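You operate a simulated robot arm through the tools that you are given. There is no shell and no other tool.

The job below is to be done with a simulated robot arm. You get a single attempt, and the scene is never put back.

## Task
Turn the milk on plate FOUR down to LOW and take the empty red saucepan off the heat.
Fine: milk first, before it boils over; switch off the saucepan's plate, lift it by its handle on to the trivet and put its red lid on; leave the milk on LOW.

The check looks at the end state, three seconds after you hand in, the way a careful person would. Anything else that was tipped, shoved, dropped, spilled or broken makes it a failure. Lids that push on must go on centred and level and be pressed home; caps that screw on are set level and turned clockwise until they are tight.

## Robot
A 6-joint arm with a two-finger parallel gripper, fixed in place. Base frame: the origin is at the foot of the arm, x ahead of it, y to its left, z up. Units: mm, degrees, N and s.
With the tool pointing down near the work surface it reaches from about 180 to 840 mm from the base axis. Its first joint turns from -166.0 to 166.0 degrees. Payload 3.91 kg.
The TCP is the grasp point between the finger pads, 30 mm short of the fingertips. In the tool frame z runs along the fingers and y along their closing line. Largest opening 110 mm; finger width 20, thickness 10; the body of the gripper, 48 by 112 mm, starts 55 mm behind the TCP.
Orientation is told as [roll, pitch, yaw] about the base's x, y, z axes, in that order, counted from this pose: with the fingers straight down and closing along the base's y, the tool's x points along the base's -x, its y along +y and its z along -z.

## Interface
- The arm moves only by the tool drive_tool. Its argument "rows" is a list that holds one entry, the list of rows, each a list of 7 numbers: the opening in per cent of the stroke, from 0 (shut) to 100 (fully open), then the shift along the base's x, y, z in mm, then the turn, a rotation vector about the base's x, y, z in degrees. In form: [[[gripper, tx, ty, tz, wx, wy, wz], ...]]. A call has 1 to 20 rows; each row is the pose to reach, as a shift and turn from the pose commanded when the call began. A row lasts 0.2 s, in which the tool goes at most 50 mm and 8.6 degrees; a call with a longer step from one row to the next is refused whole, and so is a gripper value outside its range. A pose out of reach is approached as far as the arm can. The call stops where the force on the tool passes 90 N (or 10 N more than at its start, if that is more) or the arm is blocked; 0.2 s more then pass. The fingers move at their own pace (about 108 mm/s each) and stop on an object; they squeeze with about 37 N. The grip force told is the motor's: it shows also when the fingers shut on nothing. Time passes only in rows, and 0.2 s behind the last, so rows that repeat a pose let the fingers close. The reply holds the time, the measured pose of the TCP, the force on the tool along the base axes, the opening and the grip force, in the units named above and with some noise, with the torque about the TCP (base axes, N m) and any sound that the robot's microphone picked up.
- Cameras (640 x 400 px; columns grow to the right, rows downward): "scene" is fixed at [409.4, 642, 1351.9]; the picture's right is [-1.00, -0.06, 0.00], its down [-0.03, 0.43, -0.90] and it looks along [0.05, -0.90, -0.43] (base axes); focal length 323 px, centre (320, 200). "wrist" rides on the gripper at [77, 7, -114] in the tool frame; the picture's right is [-0.09, 1.00, 0.00], its down [-0.80, -0.07, -0.59] and it looks along [-0.59, -0.05, 0.80] (tool axes); focal length 270 px, centre (320, 200). There is no depth. A picture from a camera that has moved, and an enlarged one, comes with that camera's place and axes in the base frame and with its lens. The place of the scene camera against the robot may be out by one fixed shift of up to 25 mm in any direction.
- camera(camera): a new picture of that camera. The clock stands still meanwhile.
- move_column(by): slides the trunk up (or, below 0, down) by that many mm; the arm rides with it, the base frame stays. It gives what a move gives, with no picture.
- close_up(camera, box): a new picture of the part [left, top, right, bottom] of that camera's present view, enlarged. The clock stands still meanwhile.
- close_job(): hands the job in; it is judged then, once.

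Places have to be worked out from the pictures, the camera data and where the tool is seen. Open the gripper and draw the arm clear of the work before you hand the job in, unless the task says otherwise.

The tools are called after "Request:" as name(argument=value, ...) on one line, values as JSON. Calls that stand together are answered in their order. drive_tool: Moves the arm, as the interface text tells. Its arguments: {"type":"object","properties":{"rows":{"type":"array","items":{"type":"array","items":{"type":"array","items":{"type":"number"}}}}},"required":["rows"]} The other tools are called the same way: move_column (by) slides the trunk up or down; camera (camera) takes a picture; close_up (camera, box) takes an enlarged picture of a part of a camera's view; close_job () hands the job in.

At the start:

```text
t: 0.0
eef_pos: [255.4, -355.3, 1177.0]
ee_rot: [0.0, 0.0, -0.1]
ft_force: [0.3, 1.0, -0.3]
moment: [-0.02, 0.01, -0.04]
grip_width: 109.7
finger_force: 0.0
trunk travel left (down, up): [-450.0, 90.0]
```

scene: 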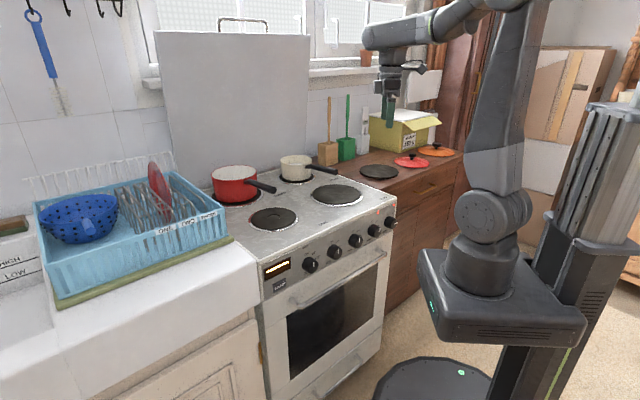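
wrist: 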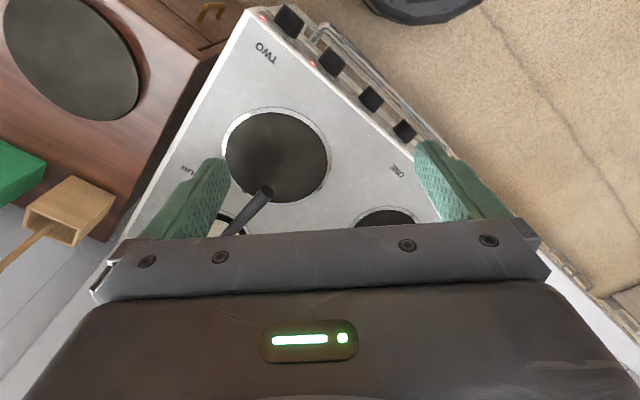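

I start by looking closely at the stove, the knobs and the lids before moving anything.

Request:
close_up(camera="scene", box=[240, 180, 420, 300])

Request:
close_up(camera="scene", box=[200, 130, 350, 230])

Request:
close_up(camera="scene", box=[320, 100, 470, 200])

Request:
close_up(camera="wrist", box=[160, 0, 480, 240])

Request:
close_up(camera="scene", box=[0, 140, 240, 300])

```text
3.33 times, centred on (330, 240) of scene
camera zoom: at [409.4, 642.0, 1351.9], right [-1.0, -0.06, 0.0], down [-0.03, 0.43, -0.9], along [0.05, -0.9, -0.43], focal length 1078 px, centre (287, 67)
```

zoom: 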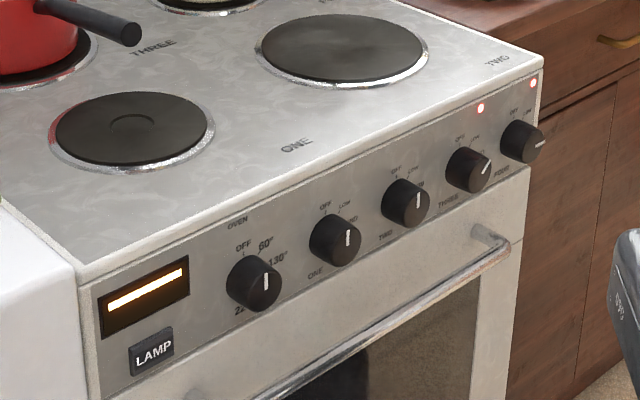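

```text
4.00 times, centred on (275, 180) of scene
camera zoom: at [409.4, 642.0, 1351.9], right [-1.0, -0.06, 0.0], down [-0.03, 0.43, -0.9], along [0.05, -0.9, -0.43], focal length 1293 px, centre (500, 280)
```

zoom: 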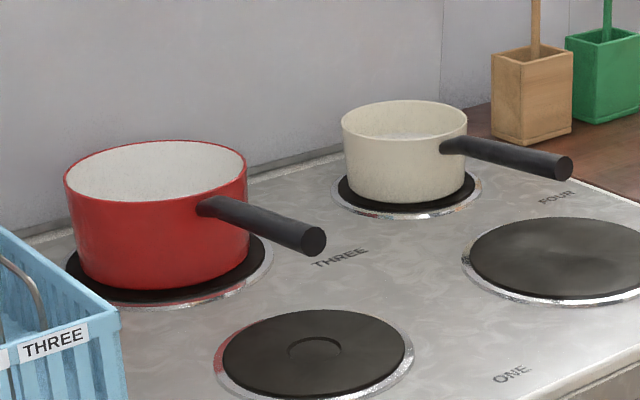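

```text
4.00 times, centred on (395, 150) of scene
camera zoom: at [409.4, 642.0, 1351.9], right [-1.0, -0.06, 0.0], down [-0.03, 0.43, -0.9], along [0.05, -0.9, -0.43], focal length 1293 px, centre (20, 400)
```

zoom: 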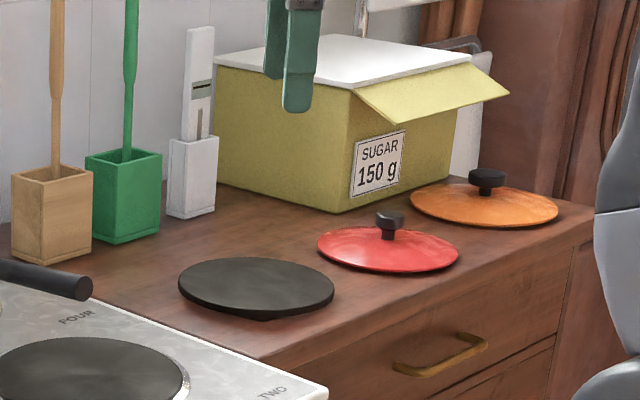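

```text
1.67 times, centred on (320, 120) of wrist
camera zoom: at [178.6, -349.5, 1289.4], right [0.09, 1.0, 0.0], down [0.8, -0.07, 0.59], along [0.59, -0.05, -0.8], focal length 450 px, centre (320, 333)
```

zoom: 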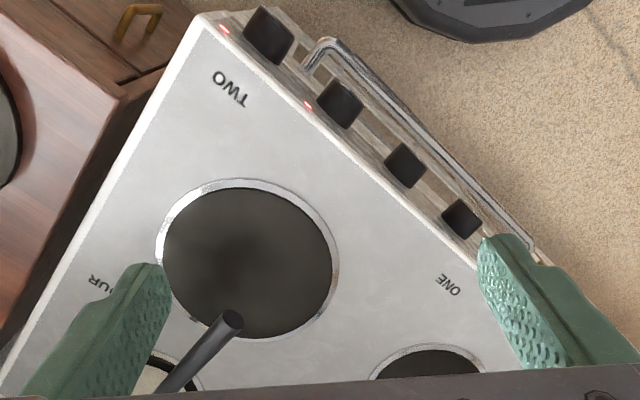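

```text
2.50 times, centred on (120, 220) of scene
camera zoom: at [409.4, 642.0, 1351.9], right [-1.0, -0.06, 0.0], down [-0.03, 0.43, -0.9], along [0.05, -0.9, -0.43], focal length 808 px, centre (820, 150)
```

zoom: 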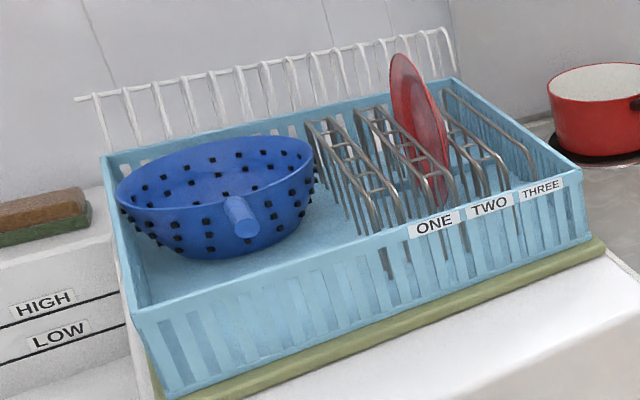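

Stove is turned about 45°, top at z≈835, knob FOUR near (200,-400,775) and THREE near (274,-331,775). I need to judge how much room the arm's own base takes, so I look there before moving.

Request:
close_up(camera="scene", box=[340, 0, 640, 400])

Request:
close_up(camera="scene", box=[330, 190, 410, 250])

```text
1.00 times, centred on (490, 200) of scene (not enlarged: the box is as wide or as high as the picture)
camera zoom: at [409.4, 642.0, 1351.9], right [-1.0, -0.06, 0.0], down [-0.03, 0.43, -0.9], along [0.05, -0.9, -0.43], focal length 323 px, centre (150, 200)
```

zoom: 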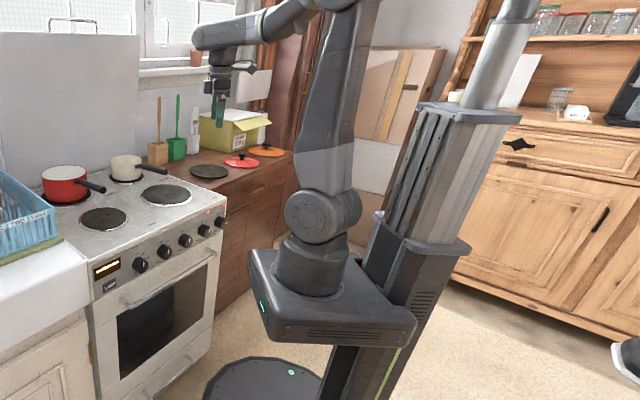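

```text
6.67 times, centred on (370, 220) of scene
camera zoom: at [409.4, 642.0, 1351.9], right [-1.0, -0.06, 0.0], down [-0.03, 0.43, -0.9], along [0.05, -0.9, -0.43], focal length 2156 px, centre (-13, 67)
```

zoom: 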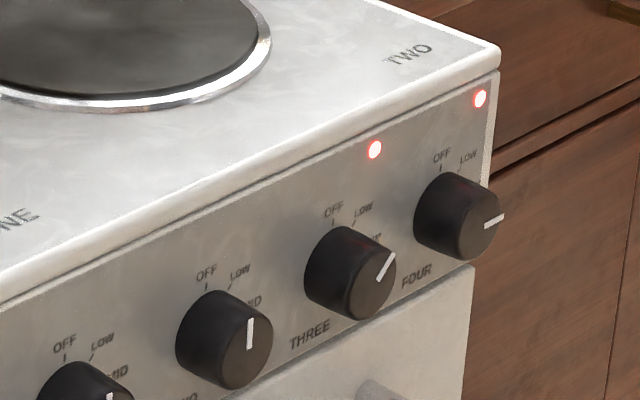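

The base carriage sits roughly at x<160, |y|<180, z 720–800, so I keep the tool tilted 45° downward instead of horizontal for the knobs. I move to a viewing pose in front of knobs THREE and FOUR.

Request:
drive_tool(rows=[[[100, -8.5, 4.9, -41.5, -2.2, -5.3, -5.3], [100, -17.1, 9.8, -83, -4.4, -10.65, -10.65], [100, -25.6, 14.7, -124.5, -6.6, -16, -16], [100, -34.2, 19.6, -166, -8.8, -21.3, -21.3], [100, -42.7, 24.6, -207.5, -11, -26.6, -26.6], [100, -51.3, 29.5, -249, -13.2, -31.95, -31.95], [100, -59.8, 34.4, -290.5, -15.4, -37.3, -37.3], [100, -68.4, 39.3, -332, -17.65, -42.6, -42.6]]])

Request:
camera(camera="wrist")

Request:
camera(camera="scene")

```text
t: 1.8
eef_pos: [184.7, -319.7, 851.4]
ee_rot: [0.5, -44.8, -45.5]
ft_force: [0.6, 0.3, -0.7]
moment: [-0.01, 0.03, 0.04]
grip_width: 110.1
finger_force: 0.1
out of reach, approached as far as the arm can: row 8
trunk travel left (down, up): [-450.0, 90.0]
```

```text
taken
camera wrist: at [94.1, -219.9, 876.0], right [0.75, 0.66, 0.07], down [0.05, -0.16, 0.99], along [0.66, -0.74, -0.15], focal length 270 px, centre (320, 200)
```

wrist: 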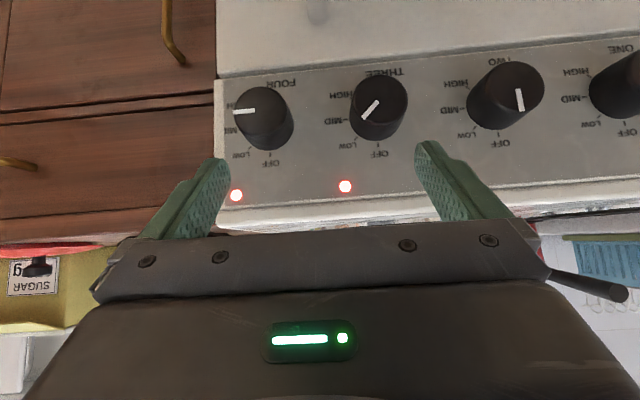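

```text
taken
```

scene: 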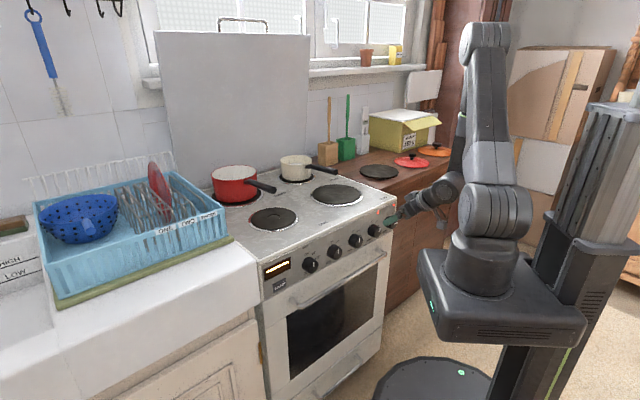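

The view is good but the arm is at its reach limit here, so the column must come down. I enlarge the knobs to read the dial positions.

Request:
close_up(camera="wrist", box=[210, 60, 430, 200])

Request:
close_up(camera="wrist", box=[210, 60, 310, 200])

```text
2.86 times, centred on (320, 130) of wrist
camera zoom: at [94.1, -219.9, 876.0], right [0.75, 0.66, 0.07], down [0.05, -0.16, 0.99], along [0.66, -0.74, -0.15], focal length 772 px, centre (320, 400)
```

zoom: 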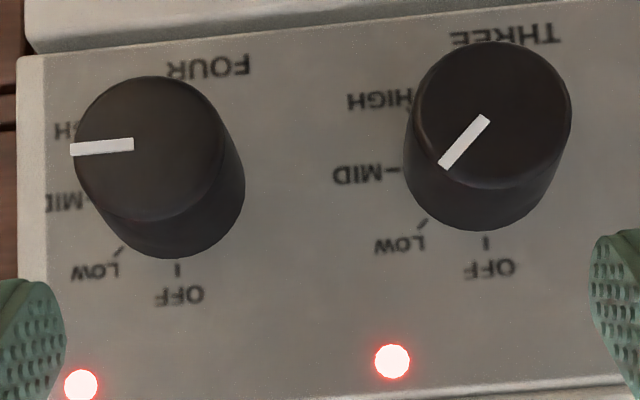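

```text
2.86 times, centred on (260, 130) of wrist
camera zoom: at [94.1, -219.9, 876.0], right [0.75, 0.66, 0.07], down [0.05, -0.16, 0.99], along [0.66, -0.74, -0.15], focal length 772 px, centre (491, 400)
```

zoom: 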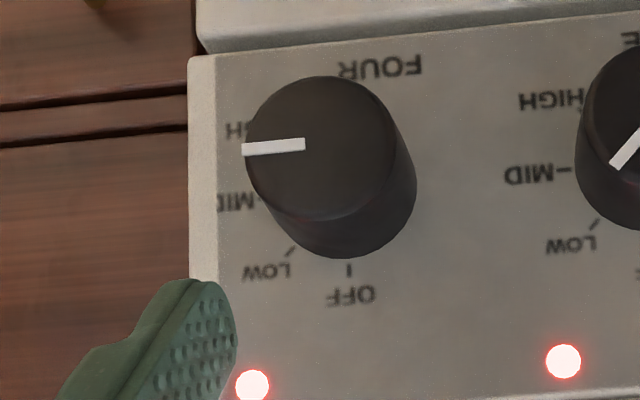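

Ticks read OFF 0°, LOW 45°, MID 90°, HIGH 135° clockwise; FOUR stands at MID and THREE at LOW, so each needs 45° anticlockwise. Knob axes meet the panel near (210,-410,777) and (274,-346,777). I raise the tool, tip it sideways for the turn, and then lower the column.

Request:
drive_tool(rows=[[[58, -10, -5, 40, 3.2, -3.2, 0], [58, -21, -10, 80, 6.4, -6.4, 0], [58, -32, -15, 120, 9.6, -9.6, 0], [58, -43, -20, 160, 12.8, -12.8, 0], [58, -53, -25, 200, 15.9, -15.9, 0]]])

Request:
move_column(by=-200)

```text
t: 3.0
eef_pos: [129.5, -345.8, 1050.2]
ee_rot: [30.4, -40.7, -66.0]
ft_force: [0.0, 0.1, 0.3]
moment: [0.02, 0.02, 0.01]
grip_width: 63.8
finger_force: 0.2
trunk travel left (down, up): [-450.0, 90.0]
```

```text
t: 5.2
eef_pos: [131.1, -345.3, 847.4]
ee_rot: [30.3, -40.7, -65.9]
ft_force: [0.3, 0.0, 0.6]
moment: [0.0, -0.03, 0.0]
grip_width: 63.8
finger_force: 0.1
trunk travel left (down, up): [-250.0, 290.0]
```

Column down 200 mm and the pose is as planned. I go down to the pre-grasp point 70 mm in front of knob FOUR and check alignment with the wrist camera.

Request:
drive_tool(rows=[[[58, 1.5, 2, -28, 0, 0, 0], [58, 3, 4, -56, 0, 0, 0]]])

Request:
camera(camera="wrist")

```text
t: 5.8
eef_pos: [133.0, -342.4, 792.7]
ee_rot: [30.3, -40.8, -65.9]
ft_force: [0.7, 0.6, -0.5]
moment: [0.02, -0.01, 0.0]
grip_width: 63.9
finger_force: 0.0
trunk travel left (down, up): [-250.0, 290.0]
```

```text
taken
camera wrist: at [34.6, -249.6, 817.3], right [0.68, 0.59, 0.44], down [-0.21, -0.42, 0.88], along [0.7, -0.69, -0.16], focal length 270 px, centre (320, 200)
```

wrist: 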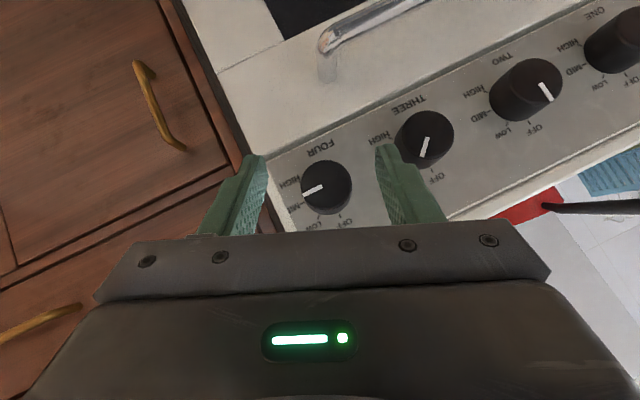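

Knob FOUR sits centred between the fingers, and its position agrees with my estimate. I advance 70 mm along the knob axis and close.

Request:
drive_tool(rows=[[[58, 17, -17, 0, 0, 0, 0], [58, 34, -34, 0, 0, 0, 0], [58, 50, -49, -0.5, 0, 0, 0], [0, 50, -49, -0.5, 0, 0, 0], [0, 50, -49, -0.5, 0, 0, 0]]])

Request:
camera(camera="wrist")

```text
t: 7.0
eef_pos: [183.3, -390.4, 791.1]
ee_rot: [30.3, -40.8, -65.9]
ft_force: [-0.6, -3.5, -6.6]
moment: [0.07, 0.17, -0.1]
grip_width: 42.6
finger_force: 44.8
trunk travel left (down, up): [-250.0, 290.0]
```

```text
taken
camera wrist: at [85.2, -298.0, 817.2], right [0.68, 0.59, 0.44], down [-0.21, -0.42, 0.88], along [0.7, -0.69, -0.16], focal length 270 px, centre (320, 200)
```

wrist: 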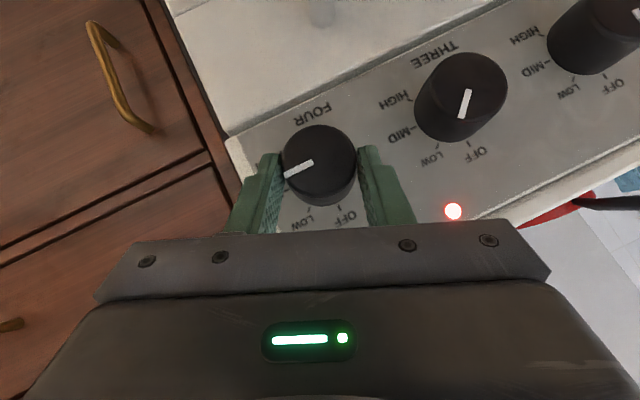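

The knob is held (42.6 mm). I turn it 45° anticlockwise about its own axis.

Request:
drive_tool(rows=[[[0, 1.36, 1.36, 0.65, -5.3, 5.3, 0], [0, 2.77, 2.77, 1.05, -10.6, 10.6, 0], [0, 4.21, 4.21, 1.18, -15.9, 15.9, 0], [0, 5.65, 5.65, 1.05, -21.2, 21.2, 0], [0, 7.06, 7.06, 0.65, -26.5, 26.5, 0], [0, 8.42, 8.42, 0, -31.8, 31.8, 0]]])

Request:
camera(camera="wrist")

Request:
close_up(camera="scene", box=[330, 190, 410, 250])

```text
t: 8.4
eef_pos: [191.8, -380.6, 791.9]
ee_rot: [-30.2, -40.7, -24.2]
ft_force: [0.0, 0.4, -11.1]
moment: [-0.01, -0.15, -0.55]
grip_width: 42.7
finger_force: 45.0
trunk travel left (down, up): [-250.0, 290.0]
```

```text
taken
camera wrist: at [108.4, -274.2, 812.4], right [0.71, 0.62, -0.32], down [0.33, 0.12, 0.94], along [0.62, -0.77, -0.12], focal length 270 px, centre (320, 200)
```

wrist: 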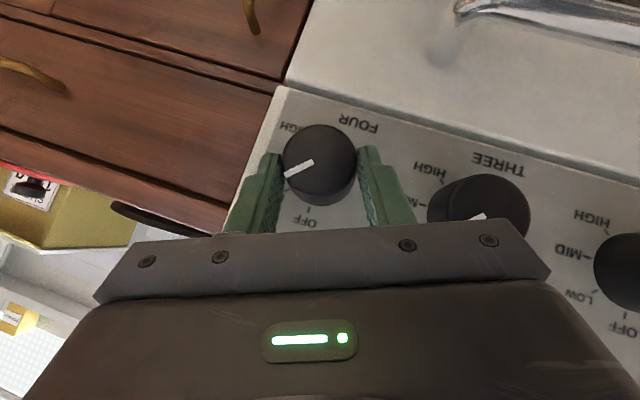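

```text
6.67 times, centred on (370, 220) of scene
camera zoom: at [409.4, 642.0, 1351.9], right [-1.0, -0.06, 0.0], down [-0.03, 0.43, -0.9], along [0.05, -0.9, -0.43], focal length 2156 px, centre (-13, 67)
```

zoom: 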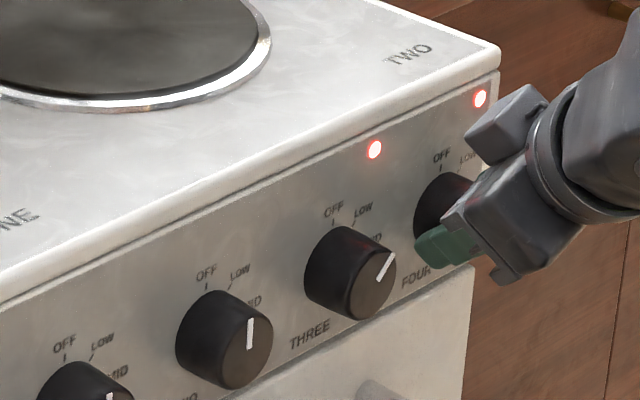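

The pointer stayed fixed relative to the fingers, so the knob followed the full 45°. I release and back straight off, then check that the pointer is on LOW.

Request:
drive_tool(rows=[[[58, 0, 0, 0, 0, 0, 0], [58, 0, 0, 0, 0, 0, 0], [58, -25, 25, 0, 0, 0, 0], [58, -50, 50, 0, 0, 0, 0]]])

Request:
close_up(camera="wrist", box=[220, 60, 480, 230])

```text
t: 9.4
eef_pos: [141.3, -328.6, 793.0]
ee_rot: [-30.2, -40.8, -24.1]
ft_force: [0.0, -0.3, 0.0]
moment: [0.02, 0.0, 0.02]
grip_width: 63.3
finger_force: 0.1
trunk travel left (down, up): [-250.0, 290.0]
```

```text
2.35 times, centred on (350, 145) of wrist
camera zoom: at [58.4, -222.0, 812.6], right [0.71, 0.62, -0.32], down [0.32, 0.12, 0.94], along [0.62, -0.77, -0.12], focal length 636 px, centre (249, 329)
```

zoom: 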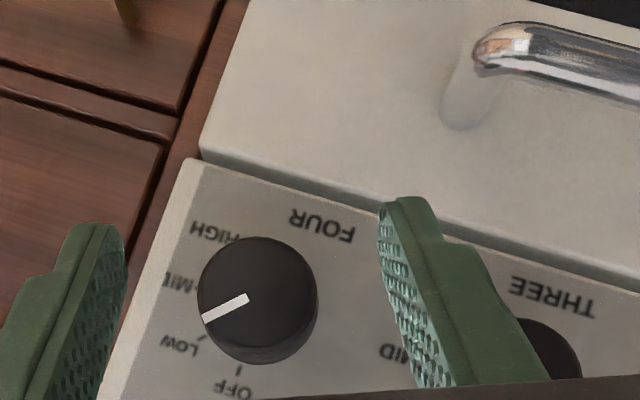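

Pointer measures 45.5°, right on LOW. Next is knob THREE: I shift 90 mm along the panel and tip the tool back by 45° for the turn.

Request:
drive_tool(rows=[[[58, 9.2, 9.2, 0, 5.3, -5.3, 0], [58, 18.4, 18.4, 0, 10.6, -10.6, 0], [58, 27.6, 27.5, 0, 15.9, -15.9, 0], [58, 36.8, 36.7, 0, 21.2, -21.2, 0], [58, 46, 45.9, 0, 26.5, -26.5, 0], [58, 55.1, 55, 0, 31.8, -31.8, 0]]])

Request:
camera(camera="wrist")

```text
t: 10.8
eef_pos: [197.8, -276.0, 790.8]
ee_rot: [30.5, -40.7, -66.0]
ft_force: [0.5, -0.1, 0.0]
moment: [0.01, 0.0, -0.03]
grip_width: 63.7
finger_force: 0.1
trunk travel left (down, up): [-250.0, 290.0]
```

```text
taken
camera wrist: at [99.4, -183.0, 817.7], right [0.68, 0.59, 0.44], down [-0.21, -0.42, 0.88], along [0.71, -0.69, -0.16], focal length 270 px, centre (320, 200)
```

wrist: 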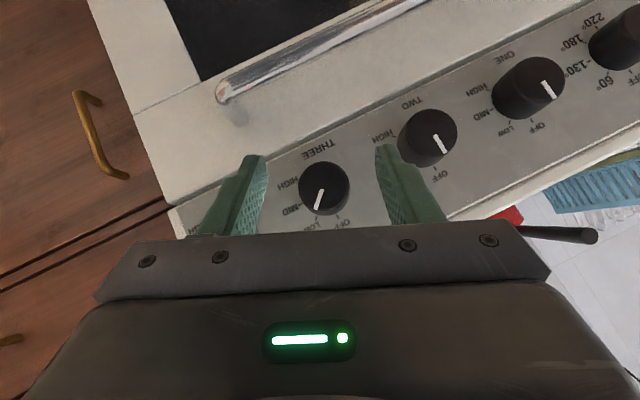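

Knob THREE shows at the same place in the picture as FOUR did. I advance, close and turn it 45° anticlockwise to OFF.

Request:
drive_tool(rows=[[[58, 17, -17, 0, 0, 0, 0], [58, 34, -34, 0, 0, 0, 0], [58, 50, -49.5, 0, 0, 0, 0], [0, 50, -49.5, 0, 0, 0, 0], [0, 50, -49.5, 0, 0, 0, 0], [0, 51.36, -48.14, 0.65, -5.3, 5.3, 0], [0, 52.77, -46.73, 1.05, -10.6, 10.6, 0], [0, 54.21, -45.29, 1.18, -15.9, 15.9, 0], [0, 55.65, -43.85, 1.05, -21.2, 21.2, 0], [0, 57.06, -42.44, 0.65, -26.5, 26.5, 0], [0, 58.42, -41.08, 0, -31.8, 31.8, 0]]])

Request:
camera(camera="wrist")

```text
t: 13.2
eef_pos: [256.0, -315.0, 793.3]
ee_rot: [-30.4, -40.6, -23.9]
ft_force: [7.4, 12.5, -1.7]
moment: [0.43, -0.22, 0.3]
grip_width: 42.4
finger_force: 45.1
trunk travel left (down, up): [-250.0, 290.0]
```

```text
taken
camera wrist: at [172.5, -209.7, 813.4], right [0.71, 0.63, -0.32], down [0.32, 0.12, 0.94], along [0.63, -0.77, -0.12], focal length 270 px, centre (320, 200)
```

wrist: 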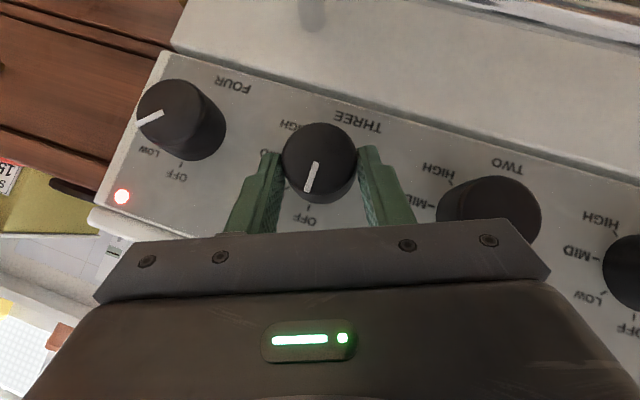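

The pointer now points along OFF. I release, back off and check both knobs and the lamps.

Request:
drive_tool(rows=[[[58, 0, 0, 0, 0, 0, 0], [58, 0, 0, 0, 0, 0, 0], [58, -25, 25, 0, 0, 0, 0], [58, -50, 50, 0, 0, 0, 0]]])

Request:
camera(camera="wrist")

Request:
close_up(camera="wrist", box=[100, 60, 440, 230])

Request:
close_up(camera="scene", box=[330, 190, 410, 250])

```text
t: 14.2
eef_pos: [205.2, -268.2, 794.9]
ee_rot: [-30.3, -40.8, -24.1]
ft_force: [0.2, -0.5, 0.2]
moment: [-0.02, 0.02, -0.01]
grip_width: 63.7
finger_force: 0.1
trunk travel left (down, up): [-250.0, 290.0]
```

```text
taken
camera wrist: at [121.6, -160.8, 814.5], right [0.71, 0.62, -0.32], down [0.32, 0.12, 0.94], along [0.62, -0.77, -0.12], focal length 270 px, centre (320, 200)
```

wrist: 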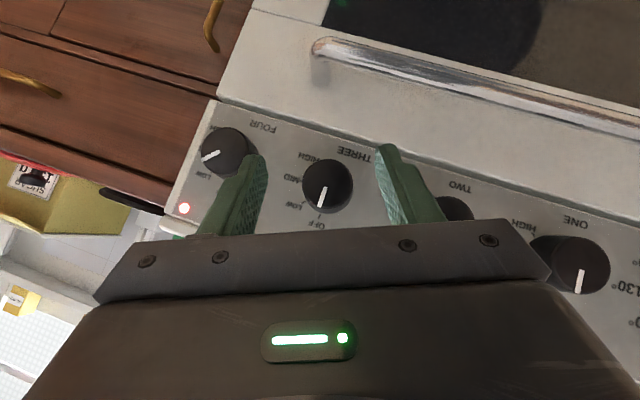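

```text
1.88 times, centred on (270, 145) of wrist
camera zoom: at [121.6, -160.8, 814.5], right [0.71, 0.62, -0.32], down [0.32, 0.12, 0.94], along [0.62, -0.77, -0.12], focal length 509 px, centre (414, 304)
```

zoom: 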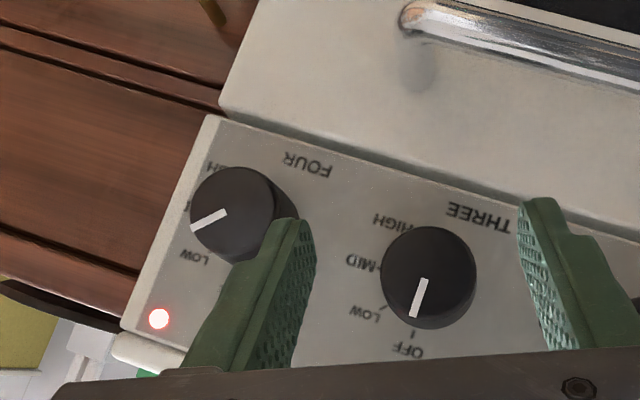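

```text
6.67 times, centred on (370, 220) of scene
camera zoom: at [409.4, 642.0, 1351.9], right [-1.0, -0.06, 0.0], down [-0.03, 0.43, -0.9], along [0.05, -0.9, -0.43], focal length 2156 px, centre (-13, 67)
```

zoom: 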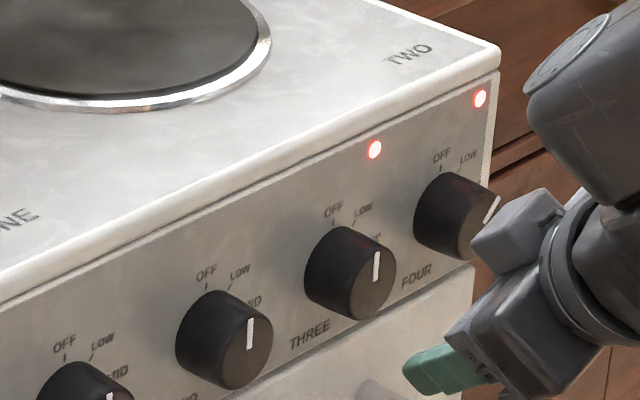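

THREE's pointer looks vertical, but its lamp still appears lit in the scene view. I compare the pointer against the OFF knobs at higher magnification.

Request:
close_up(camera="scene", box=[345, 205, 385, 235])

Request:
close_up(camera="scene", box=[300, 225, 385, 275])

Request:
close_up(camera="wrist", box=[280, 130, 380, 230])

Request:
close_up(camera="wrist", box=[540, 210, 640, 310])

```text
13.33 times, centred on (365, 220) of scene
camera zoom: at [409.4, 642.0, 1351.9], right [-1.0, -0.06, 0.0], down [-0.03, 0.43, -0.9], along [0.05, -0.9, -0.43], focal length 4311 px, centre (-280, -67)
```

zoom: 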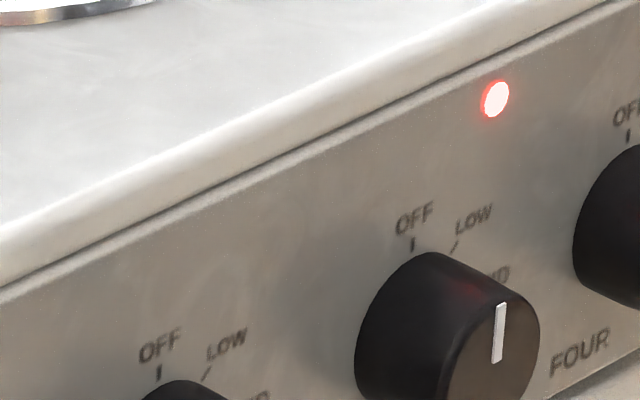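

```text
7.53 times, centred on (342, 250) of scene
camera zoom: at [409.4, 642.0, 1351.9], right [-1.0, -0.06, 0.0], down [-0.03, 0.43, -0.9], along [0.05, -0.9, -0.43], focal length 2435 px, centre (151, -176)
```

zoom: 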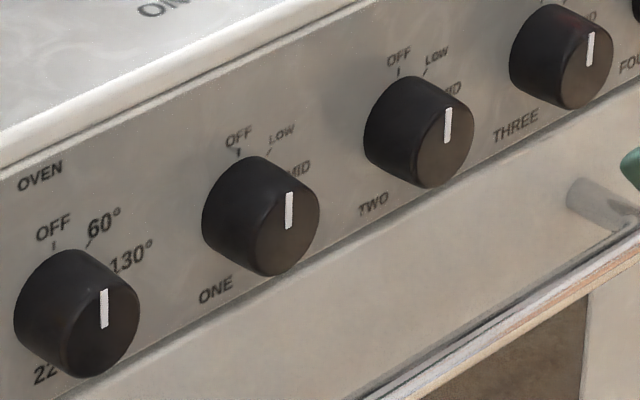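

```text
4.00 times, centred on (330, 180) of wrist
camera zoom: at [121.6, -160.8, 814.5], right [0.71, 0.62, -0.32], down [0.32, 0.12, 0.94], along [0.62, -0.77, -0.12], focal length 1081 px, centre (280, 280)
```

zoom: 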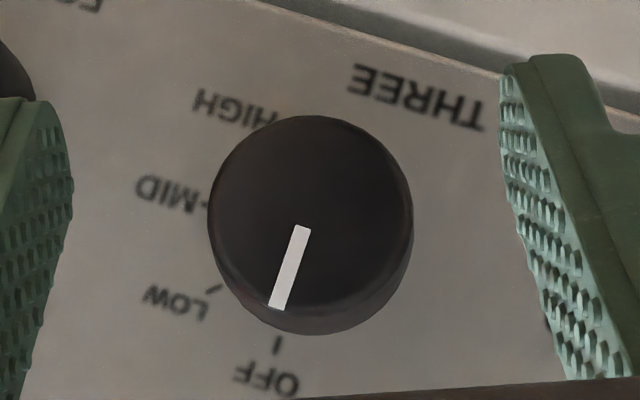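

```text
4.00 times, centred on (590, 260) of wrist
camera zoom: at [121.6, -160.8, 814.5], right [0.71, 0.62, -0.32], down [0.32, 0.12, 0.94], along [0.62, -0.77, -0.12], focal length 1081 px, centre (-760, -40)
```

zoom: 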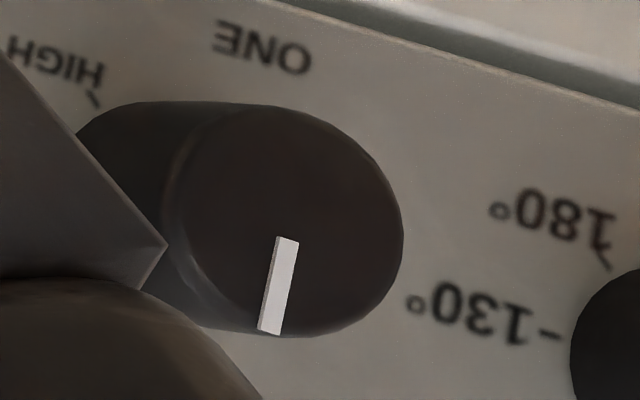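

Within measuring error THREE is at OFF (the turn also ended against a stop), so the lamp is probably residual heat; I will recheck it. Next the column goes up so I can survey the saucepan from above.

Request:
move_column(by=250)

Request:
drive_tool(rows=[[[100, 15, 5, 30, 5.3, -5.3, 0], [100, 30, 10, 60, 10.6, -10.6, 0], [100, 45, 15, 90, 15.9, -15.9, 0]]])

Request:
drive_tool(rows=[[[100, 30, 5, 15, 4.6, 6, 2.4], [100, 60, 10, 30, 9.2, 12, 4.7], [100, 90, 15, 45, 13.8, 17.9, 7.1], [100, 120, 20, 60, 18.3, 23.9, 9.5], [100, 150, 25, 75, 22.9, 29.8, 11.8], [100, 180, 30, 90, 27.5, 35.8, 14.2]]])

Request:
camera(camera="wrist")

Request:
camera(camera="scene")

```text
t: 16.8
eef_pos: [206.0, -267.2, 1044.8]
ee_rot: [-30.3, -40.8, -24.1]
ft_force: [0.6, 0.4, 0.1]
moment: [-0.04, 0.02, 0.02]
grip_width: 63.8
finger_force: 0.0
trunk travel left (down, up): [-500.0, 40.0]
```

```text
t: 17.6
eef_pos: [306.6, -219.4, 1098.6]
ee_rot: [-10.9, -44.4, -38.8]
ft_force: [0.5, -0.5, -0.6]
moment: [0.07, 0.04, -0.01]
grip_width: 110.0
finger_force: 0.1
out of reach, approached as far as the arm can: row 1, 2, 3
trunk travel left (down, up): [-500.0, 40.0]
```

```text
t: 18.9
eef_pos: [483.6, -169.5, 1166.8]
ee_rot: [-15.7, -2.6, -26.4]
ft_force: [-0.1, -1.1, 0.9]
moment: [0.04, -0.04, 0.01]
grip_width: 109.9
finger_force: 0.1
out of reach, approached as far as the arm can: row 2, 3, 4, 5, 6
trunk travel left (down, up): [-500.0, 40.0]
```

```text
taken
camera wrist: at [426.7, -100.2, 1270.1], right [0.52, 0.81, -0.26], down [0.73, -0.26, 0.63], along [0.44, -0.52, -0.73], focal length 270 px, centre (320, 200)
```

wrist: 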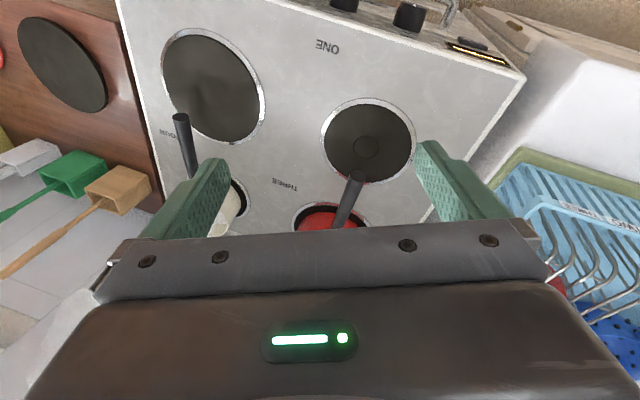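

```text
taken
```

scene: 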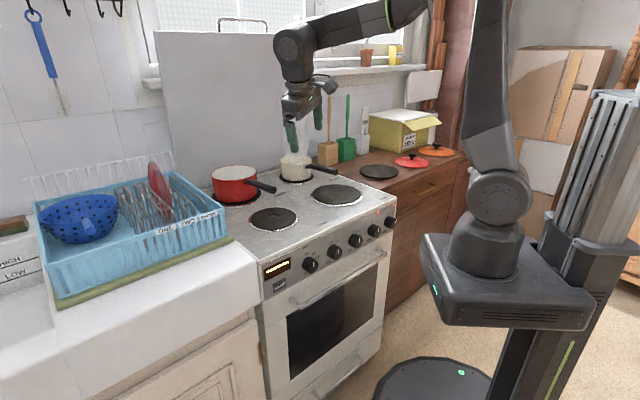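

The arm passed near a limit, leaving some roll. The saucepan's handle points to the stove front, with its tip near (592,-243,965). I straighten the tool and move above the handle for a proper look.

Request:
drive_tool(rows=[[[100, 33, -28, -9, 2.9, -1.4, -3.7], [100, 66, -56, -18, 5.8, -2.8, -7.4], [100, 100, -84, -27, 8.7, -4.3, -11.2], [100, 133, -112, -37, 11.5, -5.7, -14.9], [100, 166, -140, -47, 14.4, -7.1, -18.6]]])

Request:
camera(camera="wrist")

Request:
camera(camera="scene")

```text
t: 20.1
eef_pos: [648.1, -309.7, 1118.6]
ee_rot: [-15.5, -4.9, -45.0]
ft_force: [0.4, -0.9, 0.9]
moment: [0.02, 0.05, 0.03]
grip_width: 110.0
finger_force: 0.1
out of reach, approached as far as the arm can: row 1, 2, 3, 4, 5
trunk travel left (down, up): [-500.0, 40.0]
```

```text
taken
camera wrist: at [614.1, -223.0, 1217.4], right [0.76, 0.6, -0.26], down [0.59, -0.46, 0.66], along [0.28, -0.65, -0.71], focal length 270 px, centre (320, 200)
```

wrist: 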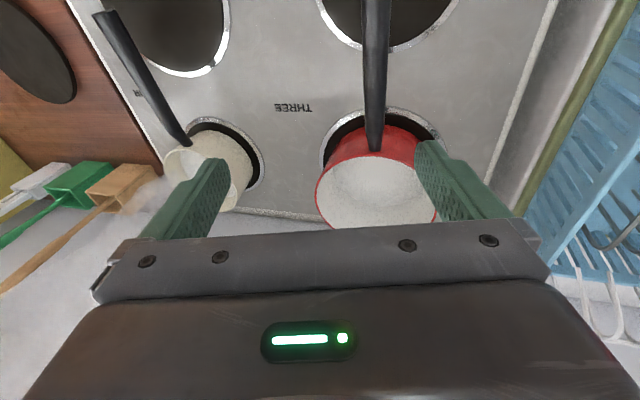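

```text
taken
```

scene: 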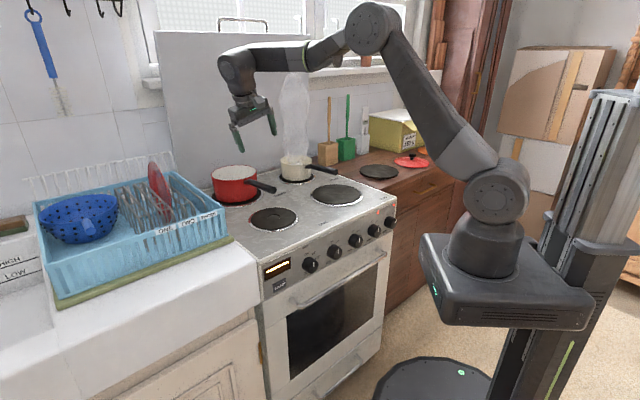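

Milk steams gently. The arm keeps a 16° sideways tilt it can't remove, which suggests a wrist joint at its limit; I look at the wrist and pan closely before choosing how to grip.

Request:
close_up(camera="scene", box=[200, 0, 420, 160])

Request:
close_up(camera="scene", box=[200, 140, 410, 260])

Request:
close_up(camera="wrist", box=[260, 0, 480, 240])

```text
2.50 times, centred on (310, 80) of scene
camera zoom: at [409.4, 642.0, 1351.9], right [-1.0, -0.06, 0.0], down [-0.03, 0.43, -0.9], along [0.05, -0.9, -0.43], focal length 808 px, centre (345, 500)
```

zoom: 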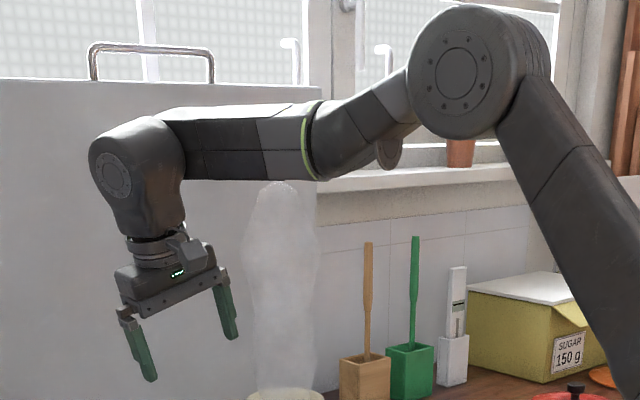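

```text
3.05 times, centred on (305, 200) of scene
camera zoom: at [409.4, 642.0, 1351.9], right [-1.0, -0.06, 0.0], down [-0.03, 0.43, -0.9], along [0.05, -0.9, -0.43], focal length 985 px, centre (366, 200)
```

zoom: 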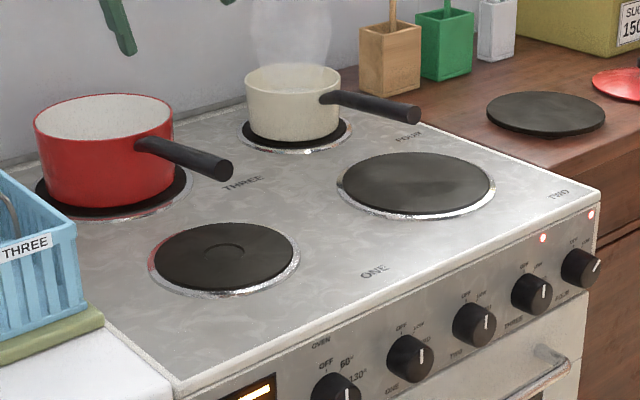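

```text
1.67 times, centred on (370, 120) of wrist
camera zoom: at [614.1, -223.0, 1217.4], right [0.76, 0.6, -0.26], down [0.59, -0.46, 0.66], along [0.28, -0.65, -0.71], focal length 450 px, centre (237, 333)
```

zoom: 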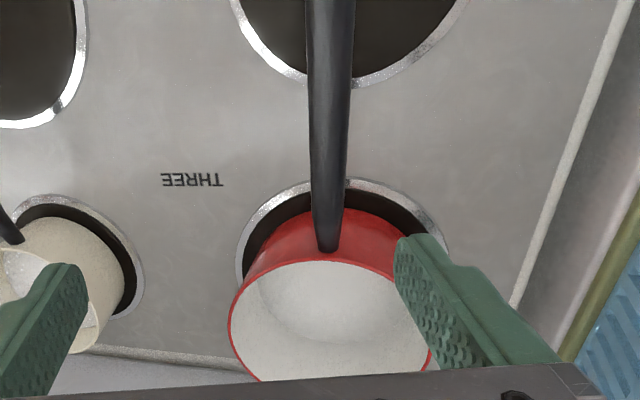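

The wrist is roll–bend–roll, and its forearm roll seems to have wound up to its limit. I unwind it in the free space ahead of the robot: first move there with the tool tilted outward.

Request:
drive_tool(rows=[[[60, -21, 34, -24, -1.2, -5.2, 4], [60, -41, 69, -48, -2.3, -10.4, 7.9], [60, -62, 103, -73, -3.5, -15.5, 11.9], [60, -82, 138, -97, -4.6, -20.7, 15.8], [60, -103, 172, -121, -5.8, -25.9, 19.8], [60, -123, 207, -145, -6.9, -31.1, 23.7], [60, -144, 241, -170, -8.1, -36.2, 27.7], [60, -164, 276, -194, -9.2, -41.4, 31.6], [60, -185, 310, -218, -10.4, -46.6, 35.6]]])

Request:
camera(camera="scene")

```text
t: 22.1
eef_pos: [462.4, 3.4, 900.7]
ee_rot: [-0.7, -50.0, -14.2]
ft_force: [-0.2, 0.0, 0.2]
moment: [-0.01, 0.0, -0.02]
grip_width: 65.8
finger_force: 0.0
trunk travel left (down, up): [-500.0, 40.0]
```

```text
taken
```

scene: 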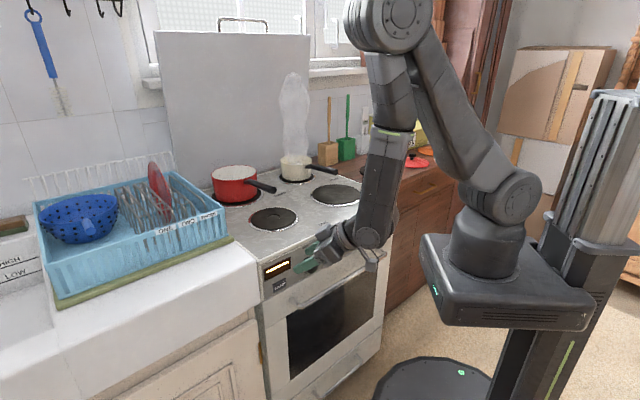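

That pose was fully reached. Next I swing the tool to the other side of the forearm and then bring it to straight down.

Request:
drive_tool(rows=[[[60, 0, 0, 0, 0, 0, 7.5], [60, 0, 0, 0, 0, 0, 15], [60, 0, 0, 0, 0, 0, 22.5], [60, 0, 0, 0, 0, 0, 30]]])

Request:
drive_tool(rows=[[[60, 8, -9, 21, -1.8, 6.9, 0], [60, 16, -17, 43, -3.7, 13.8, 0], [60, 24, -26, 64, -5.5, 20.7, 0], [60, 33, -34, 86, -7.4, 27.6, 0], [60, 41, -43, 107, -9.2, 34.5, 0], [60, 49, -51, 128, -11.1, 41.4, 0], [60, 57, -60, 150, -12.9, 48.3, 0]]])

```text
t: 23.1
eef_pos: [463.2, 1.6, 901.6]
ee_rot: [0.0, -50.1, 15.2]
ft_force: [-0.1, -0.2, 0.6]
moment: [-0.02, -0.02, -0.03]
grip_width: 66.0
finger_force: 0.0
trunk travel left (down, up): [-500.0, 40.0]
```

```text
t: 24.8
eef_pos: [501.9, -57.2, 1007.4]
ee_rot: [7.7, -8.8, 14.3]
ft_force: [-0.3, -1.0, 0.4]
moment: [0.03, -0.03, -0.01]
grip_width: 65.8
finger_force: 0.1
out of reach, approached as far as the arm can: row 3, 4, 5, 6, 7
trunk travel left (down, up): [-500.0, 40.0]
```

It ran to the opposite end of the same limit, so the bend joint must change sign instead. I return to the tilted pose exactly in the arm's plane (y=0, yaw 0) and then fold straight down through it.

Request:
drive_tool(rows=[[[60, -6.5, 9.5, -18, -0.3, -7, -2.9], [60, -13, 19, -36, -0.6, -14, -5.8], [60, -19.5, 28.5, -54, -0.85, -21, -8.75], [60, -26, 38, -72, -1.1, -27.9, -11.7], [60, -32.5, 47.5, -89, -1.4, -34.9, -14.6], [60, -39, 57, -107, -1.7, -41.9, -17.5], [60, -39, 57, -107, -1.7, -41.9, -17.5]]])

```text
t: 26.4
eef_pos: [462.3, 0.0, 899.9]
ee_rot: [-0.3, -50.1, 0.3]
ft_force: [-0.1, -0.3, 0.2]
moment: [0.0, 0.01, -0.01]
grip_width: 66.2
finger_force: 0.1
out of reach, approached as far as the arm can: row 3, 4
trunk travel left (down, up): [-500.0, 40.0]
```

In plane now. I rotate purely about y to tool-down while moving slightly up and out.

Request:
drive_tool(rows=[[[60, 6, 0, 16, 0, 8.4, 0], [60, 12, 0, 33, 0, 16.8, 0], [60, 18, 0, 50, 0, 25.2, 0], [60, 25, 0, 67, 0, 33.5, 0], [60, 31, 0, 84, 0, 41.8, 0], [60, 37, 0, 100, 0, 50, 0], [60, 37, 0, 100, 0, 50, 0]]])

```text
t: 27.9
eef_pos: [497.1, 1.5, 999.8]
ee_rot: [0.0, -0.1, 0.1]
ft_force: [0.3, 0.1, -0.5]
moment: [0.0, 0.01, -0.03]
grip_width: 66.0
finger_force: 0.0
out of reach, approached as far as the arm can: row 2, 3
trunk travel left (down, up): [-500.0, 40.0]
```

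The wrist is unwound: tool exactly down with no limit reported. I go back above the saucepan handle with the gripper turned to match it and take a picture.

Request:
drive_tool(rows=[[[60, 15, -40, 17, 0, 0, -7.5], [60, 31, -80, 34, 0, 0, -15], [60, 46, -120, 51, 0, 0, -22.5], [60, 62, -160, 68, 0, 0, -30], [60, 77, -200, 85, 0, 0, -37.5], [60, 93, -241, 100, 0, 0, -45]]])

Request:
camera(camera="wrist")

Request:
close_up(camera="scene", box=[200, 140, 350, 240])

```text
t: 29.4
eef_pos: [594.8, -242.2, 1098.4]
ee_rot: [-0.1, -0.1, -44.9]
ft_force: [-0.1, -1.5, 0.4]
moment: [0.01, 0.01, 0.01]
grip_width: 65.8
finger_force: 0.1
trunk travel left (down, up): [-500.0, 40.0]
```

```text
taken
camera wrist: at [543.6, -183.5, 1211.4], right [0.77, 0.64, 0.0], down [0.52, -0.62, 0.6], along [0.38, -0.46, -0.8], focal length 270 px, centre (320, 200)
```

wrist: 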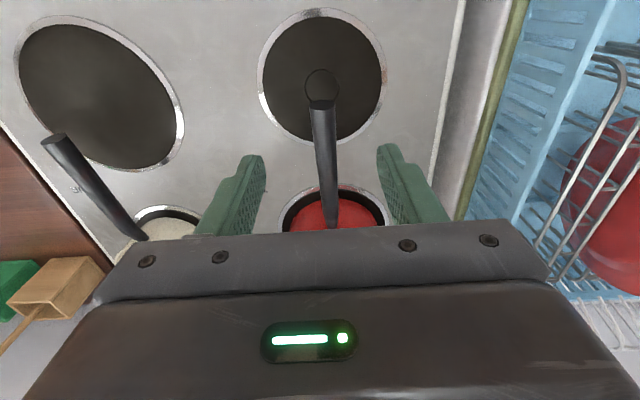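

```text
4.00 times, centred on (275, 190) of scene
camera zoom: at [409.4, 642.0, 1351.9], right [-1.0, -0.06, 0.0], down [-0.03, 0.43, -0.9], along [0.05, -0.9, -0.43], focal length 1293 px, centre (500, 240)
```

zoom: 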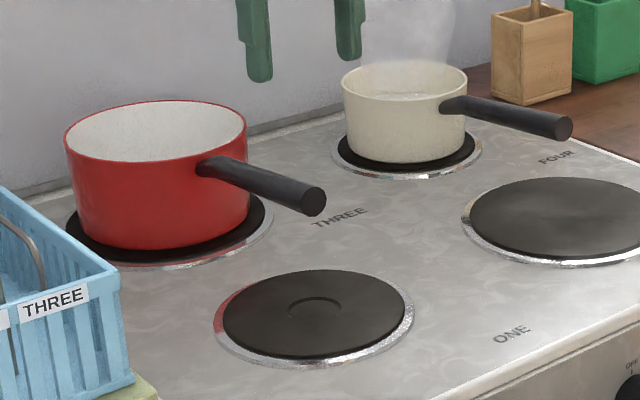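

Handle runs from its root near (713,-362,940) to the tip near (595,-244,957), about 22 mm thick, at exactly 45°. I position the open gripper above it, 30 mm off the pan wall, and come part-way down to check.

Request:
drive_tool(rows=[[[60, 32, -33, 0, 0, 0, 0], [60, 65, -66, -10, 0, 0, 0], [60, 97, -99, -40, 0, 0, 0], [60, 97, -99, -78, 0, 0, 0]]])

Request:
camera(camera="wrist")

Request:
close_up(camera="scene", box=[200, 100, 350, 220])

```text
refused: row 3 steps farther than a row can; nothing moved
```

```text
taken
camera wrist: at [543.6, -183.5, 1211.4], right [0.77, 0.64, 0.0], down [0.52, -0.62, 0.6], along [0.38, -0.46, -0.8], focal length 270 px, centre (320, 200)
```

wrist: 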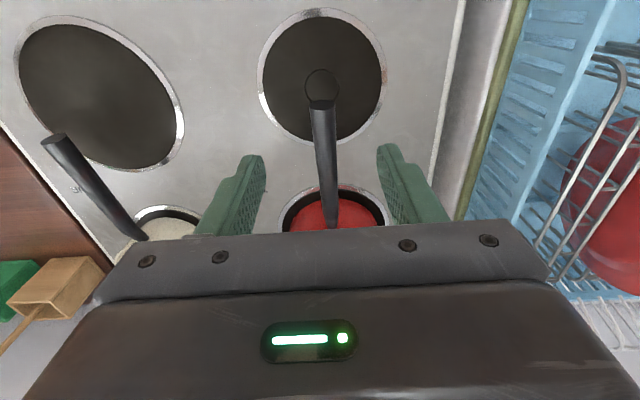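

```text
3.33 times, centred on (275, 160) of scene
camera zoom: at [409.4, 642.0, 1351.9], right [-1.0, -0.06, 0.0], down [-0.03, 0.43, -0.9], along [0.05, -0.9, -0.43], focal length 1078 px, centre (470, 333)
```

zoom: 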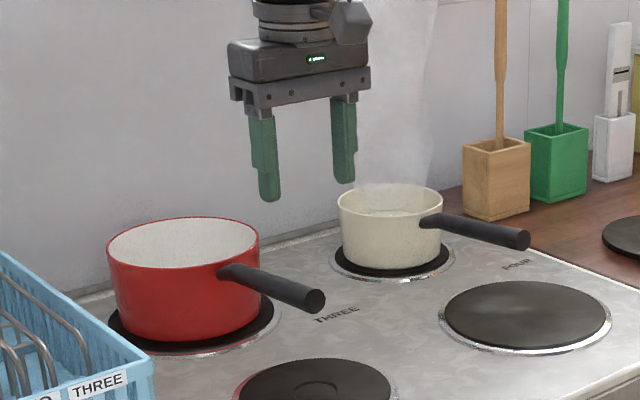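

The third row's step was too long and nothing moved; I resend it with shorter steps.

Request:
drive_tool(rows=[[[60, 30, -31, 0, 0, 0, 0], [60, 60, -62, -10, 0, 0, 0], [60, 85, -87, -40, 0, 0, 0], [60, 97, -99, -78, 0, 0, 0]]])

Request:
camera(camera="wrist")

Request:
close_up(camera="scene", box=[200, 100, 350, 220])

```text
t: 30.4
eef_pos: [689.6, -341.0, 1019.6]
ee_rot: [0.0, 0.0, -44.8]
ft_force: [0.3, 0.7, 0.2]
moment: [0.03, -0.02, -0.05]
grip_width: 66.2
finger_force: 0.0
trunk travel left (down, up): [-500.0, 40.0]
```

```text
taken
camera wrist: at [639.4, -282.2, 1133.2], right [0.76, 0.64, 0.0], down [0.52, -0.61, 0.6], along [0.38, -0.46, -0.8], focal length 270 px, centre (320, 200)
```

wrist: 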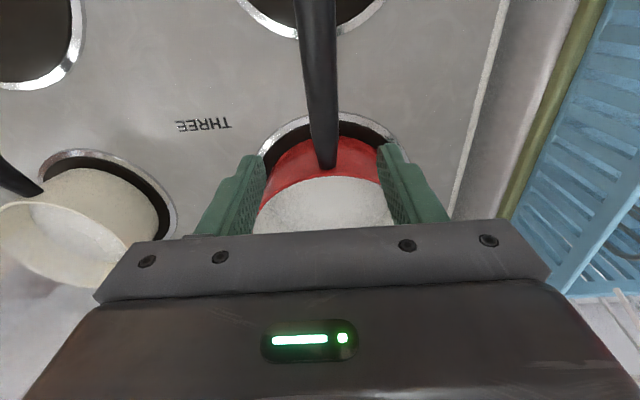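

```text
3.33 times, centred on (275, 160) of scene
camera zoom: at [409.4, 642.0, 1351.9], right [-1.0, -0.06, 0.0], down [-0.03, 0.43, -0.9], along [0.05, -0.9, -0.43], focal length 1078 px, centre (470, 333)
```

zoom: 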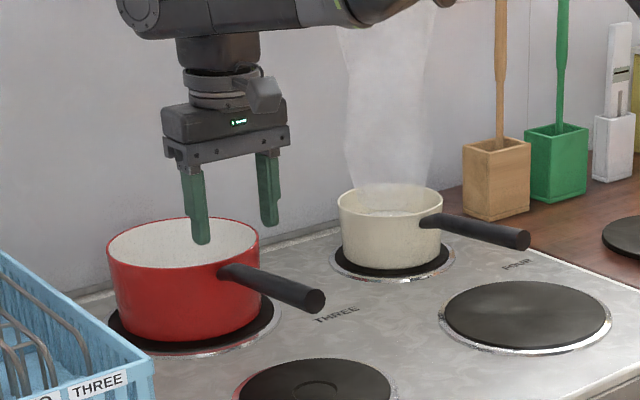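

The handle lies centred between the fingers and its root agrees with my estimate. I descend 77 mm and close on it.

Request:
drive_tool(rows=[[[60, 1, 1, -30, 0, 0, 0], [60, 1, 1, -60, 0, 0, 0], [60, 1, 1, -77, 0, 0, 0], [0, 1, 1, -77, 0, 0, 0], [0, 1, 1, -77, 0, 0, 0], [0, 1, 1, -77, 0, 0, 0]]])

Request:
close_up(camera="scene", box=[200, 100, 350, 220])

Request:
camera(camera="wrist")

```text
t: 31.8
eef_pos: [688.7, -338.3, 943.6]
ee_rot: [0.0, -0.1, -44.8]
ft_force: [0.3, 0.6, -0.3]
moment: [-0.25, -0.22, 0.07]
grip_width: 23.5
finger_force: 37.4
trunk travel left (down, up): [-500.0, 40.0]
```

```text
3.33 times, centred on (275, 160) of scene
camera zoom: at [409.4, 642.0, 1351.9], right [-1.0, -0.06, 0.0], down [-0.03, 0.43, -0.9], along [0.05, -0.9, -0.43], focal length 1078 px, centre (470, 333)
```

zoom: 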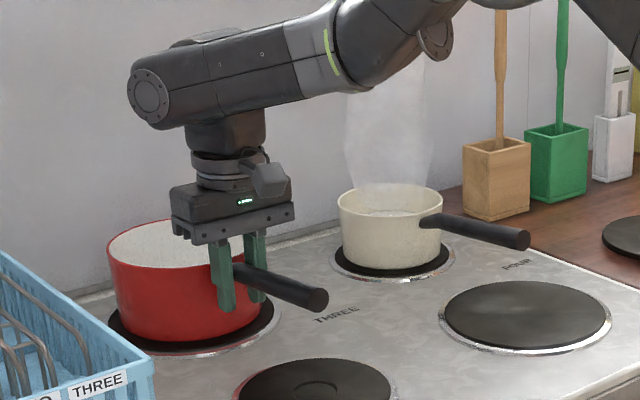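

```text
taken
camera wrist: at [640.2, -280.8, 1056.6], right [0.76, 0.64, 0.0], down [0.52, -0.61, 0.6], along [0.38, -0.46, -0.8], focal length 270 px, centre (320, 200)
```

wrist: 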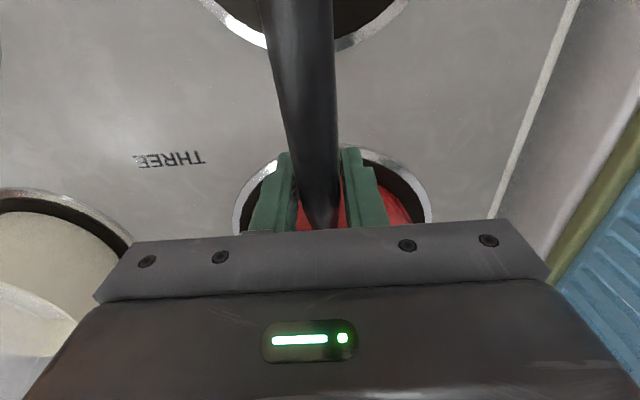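

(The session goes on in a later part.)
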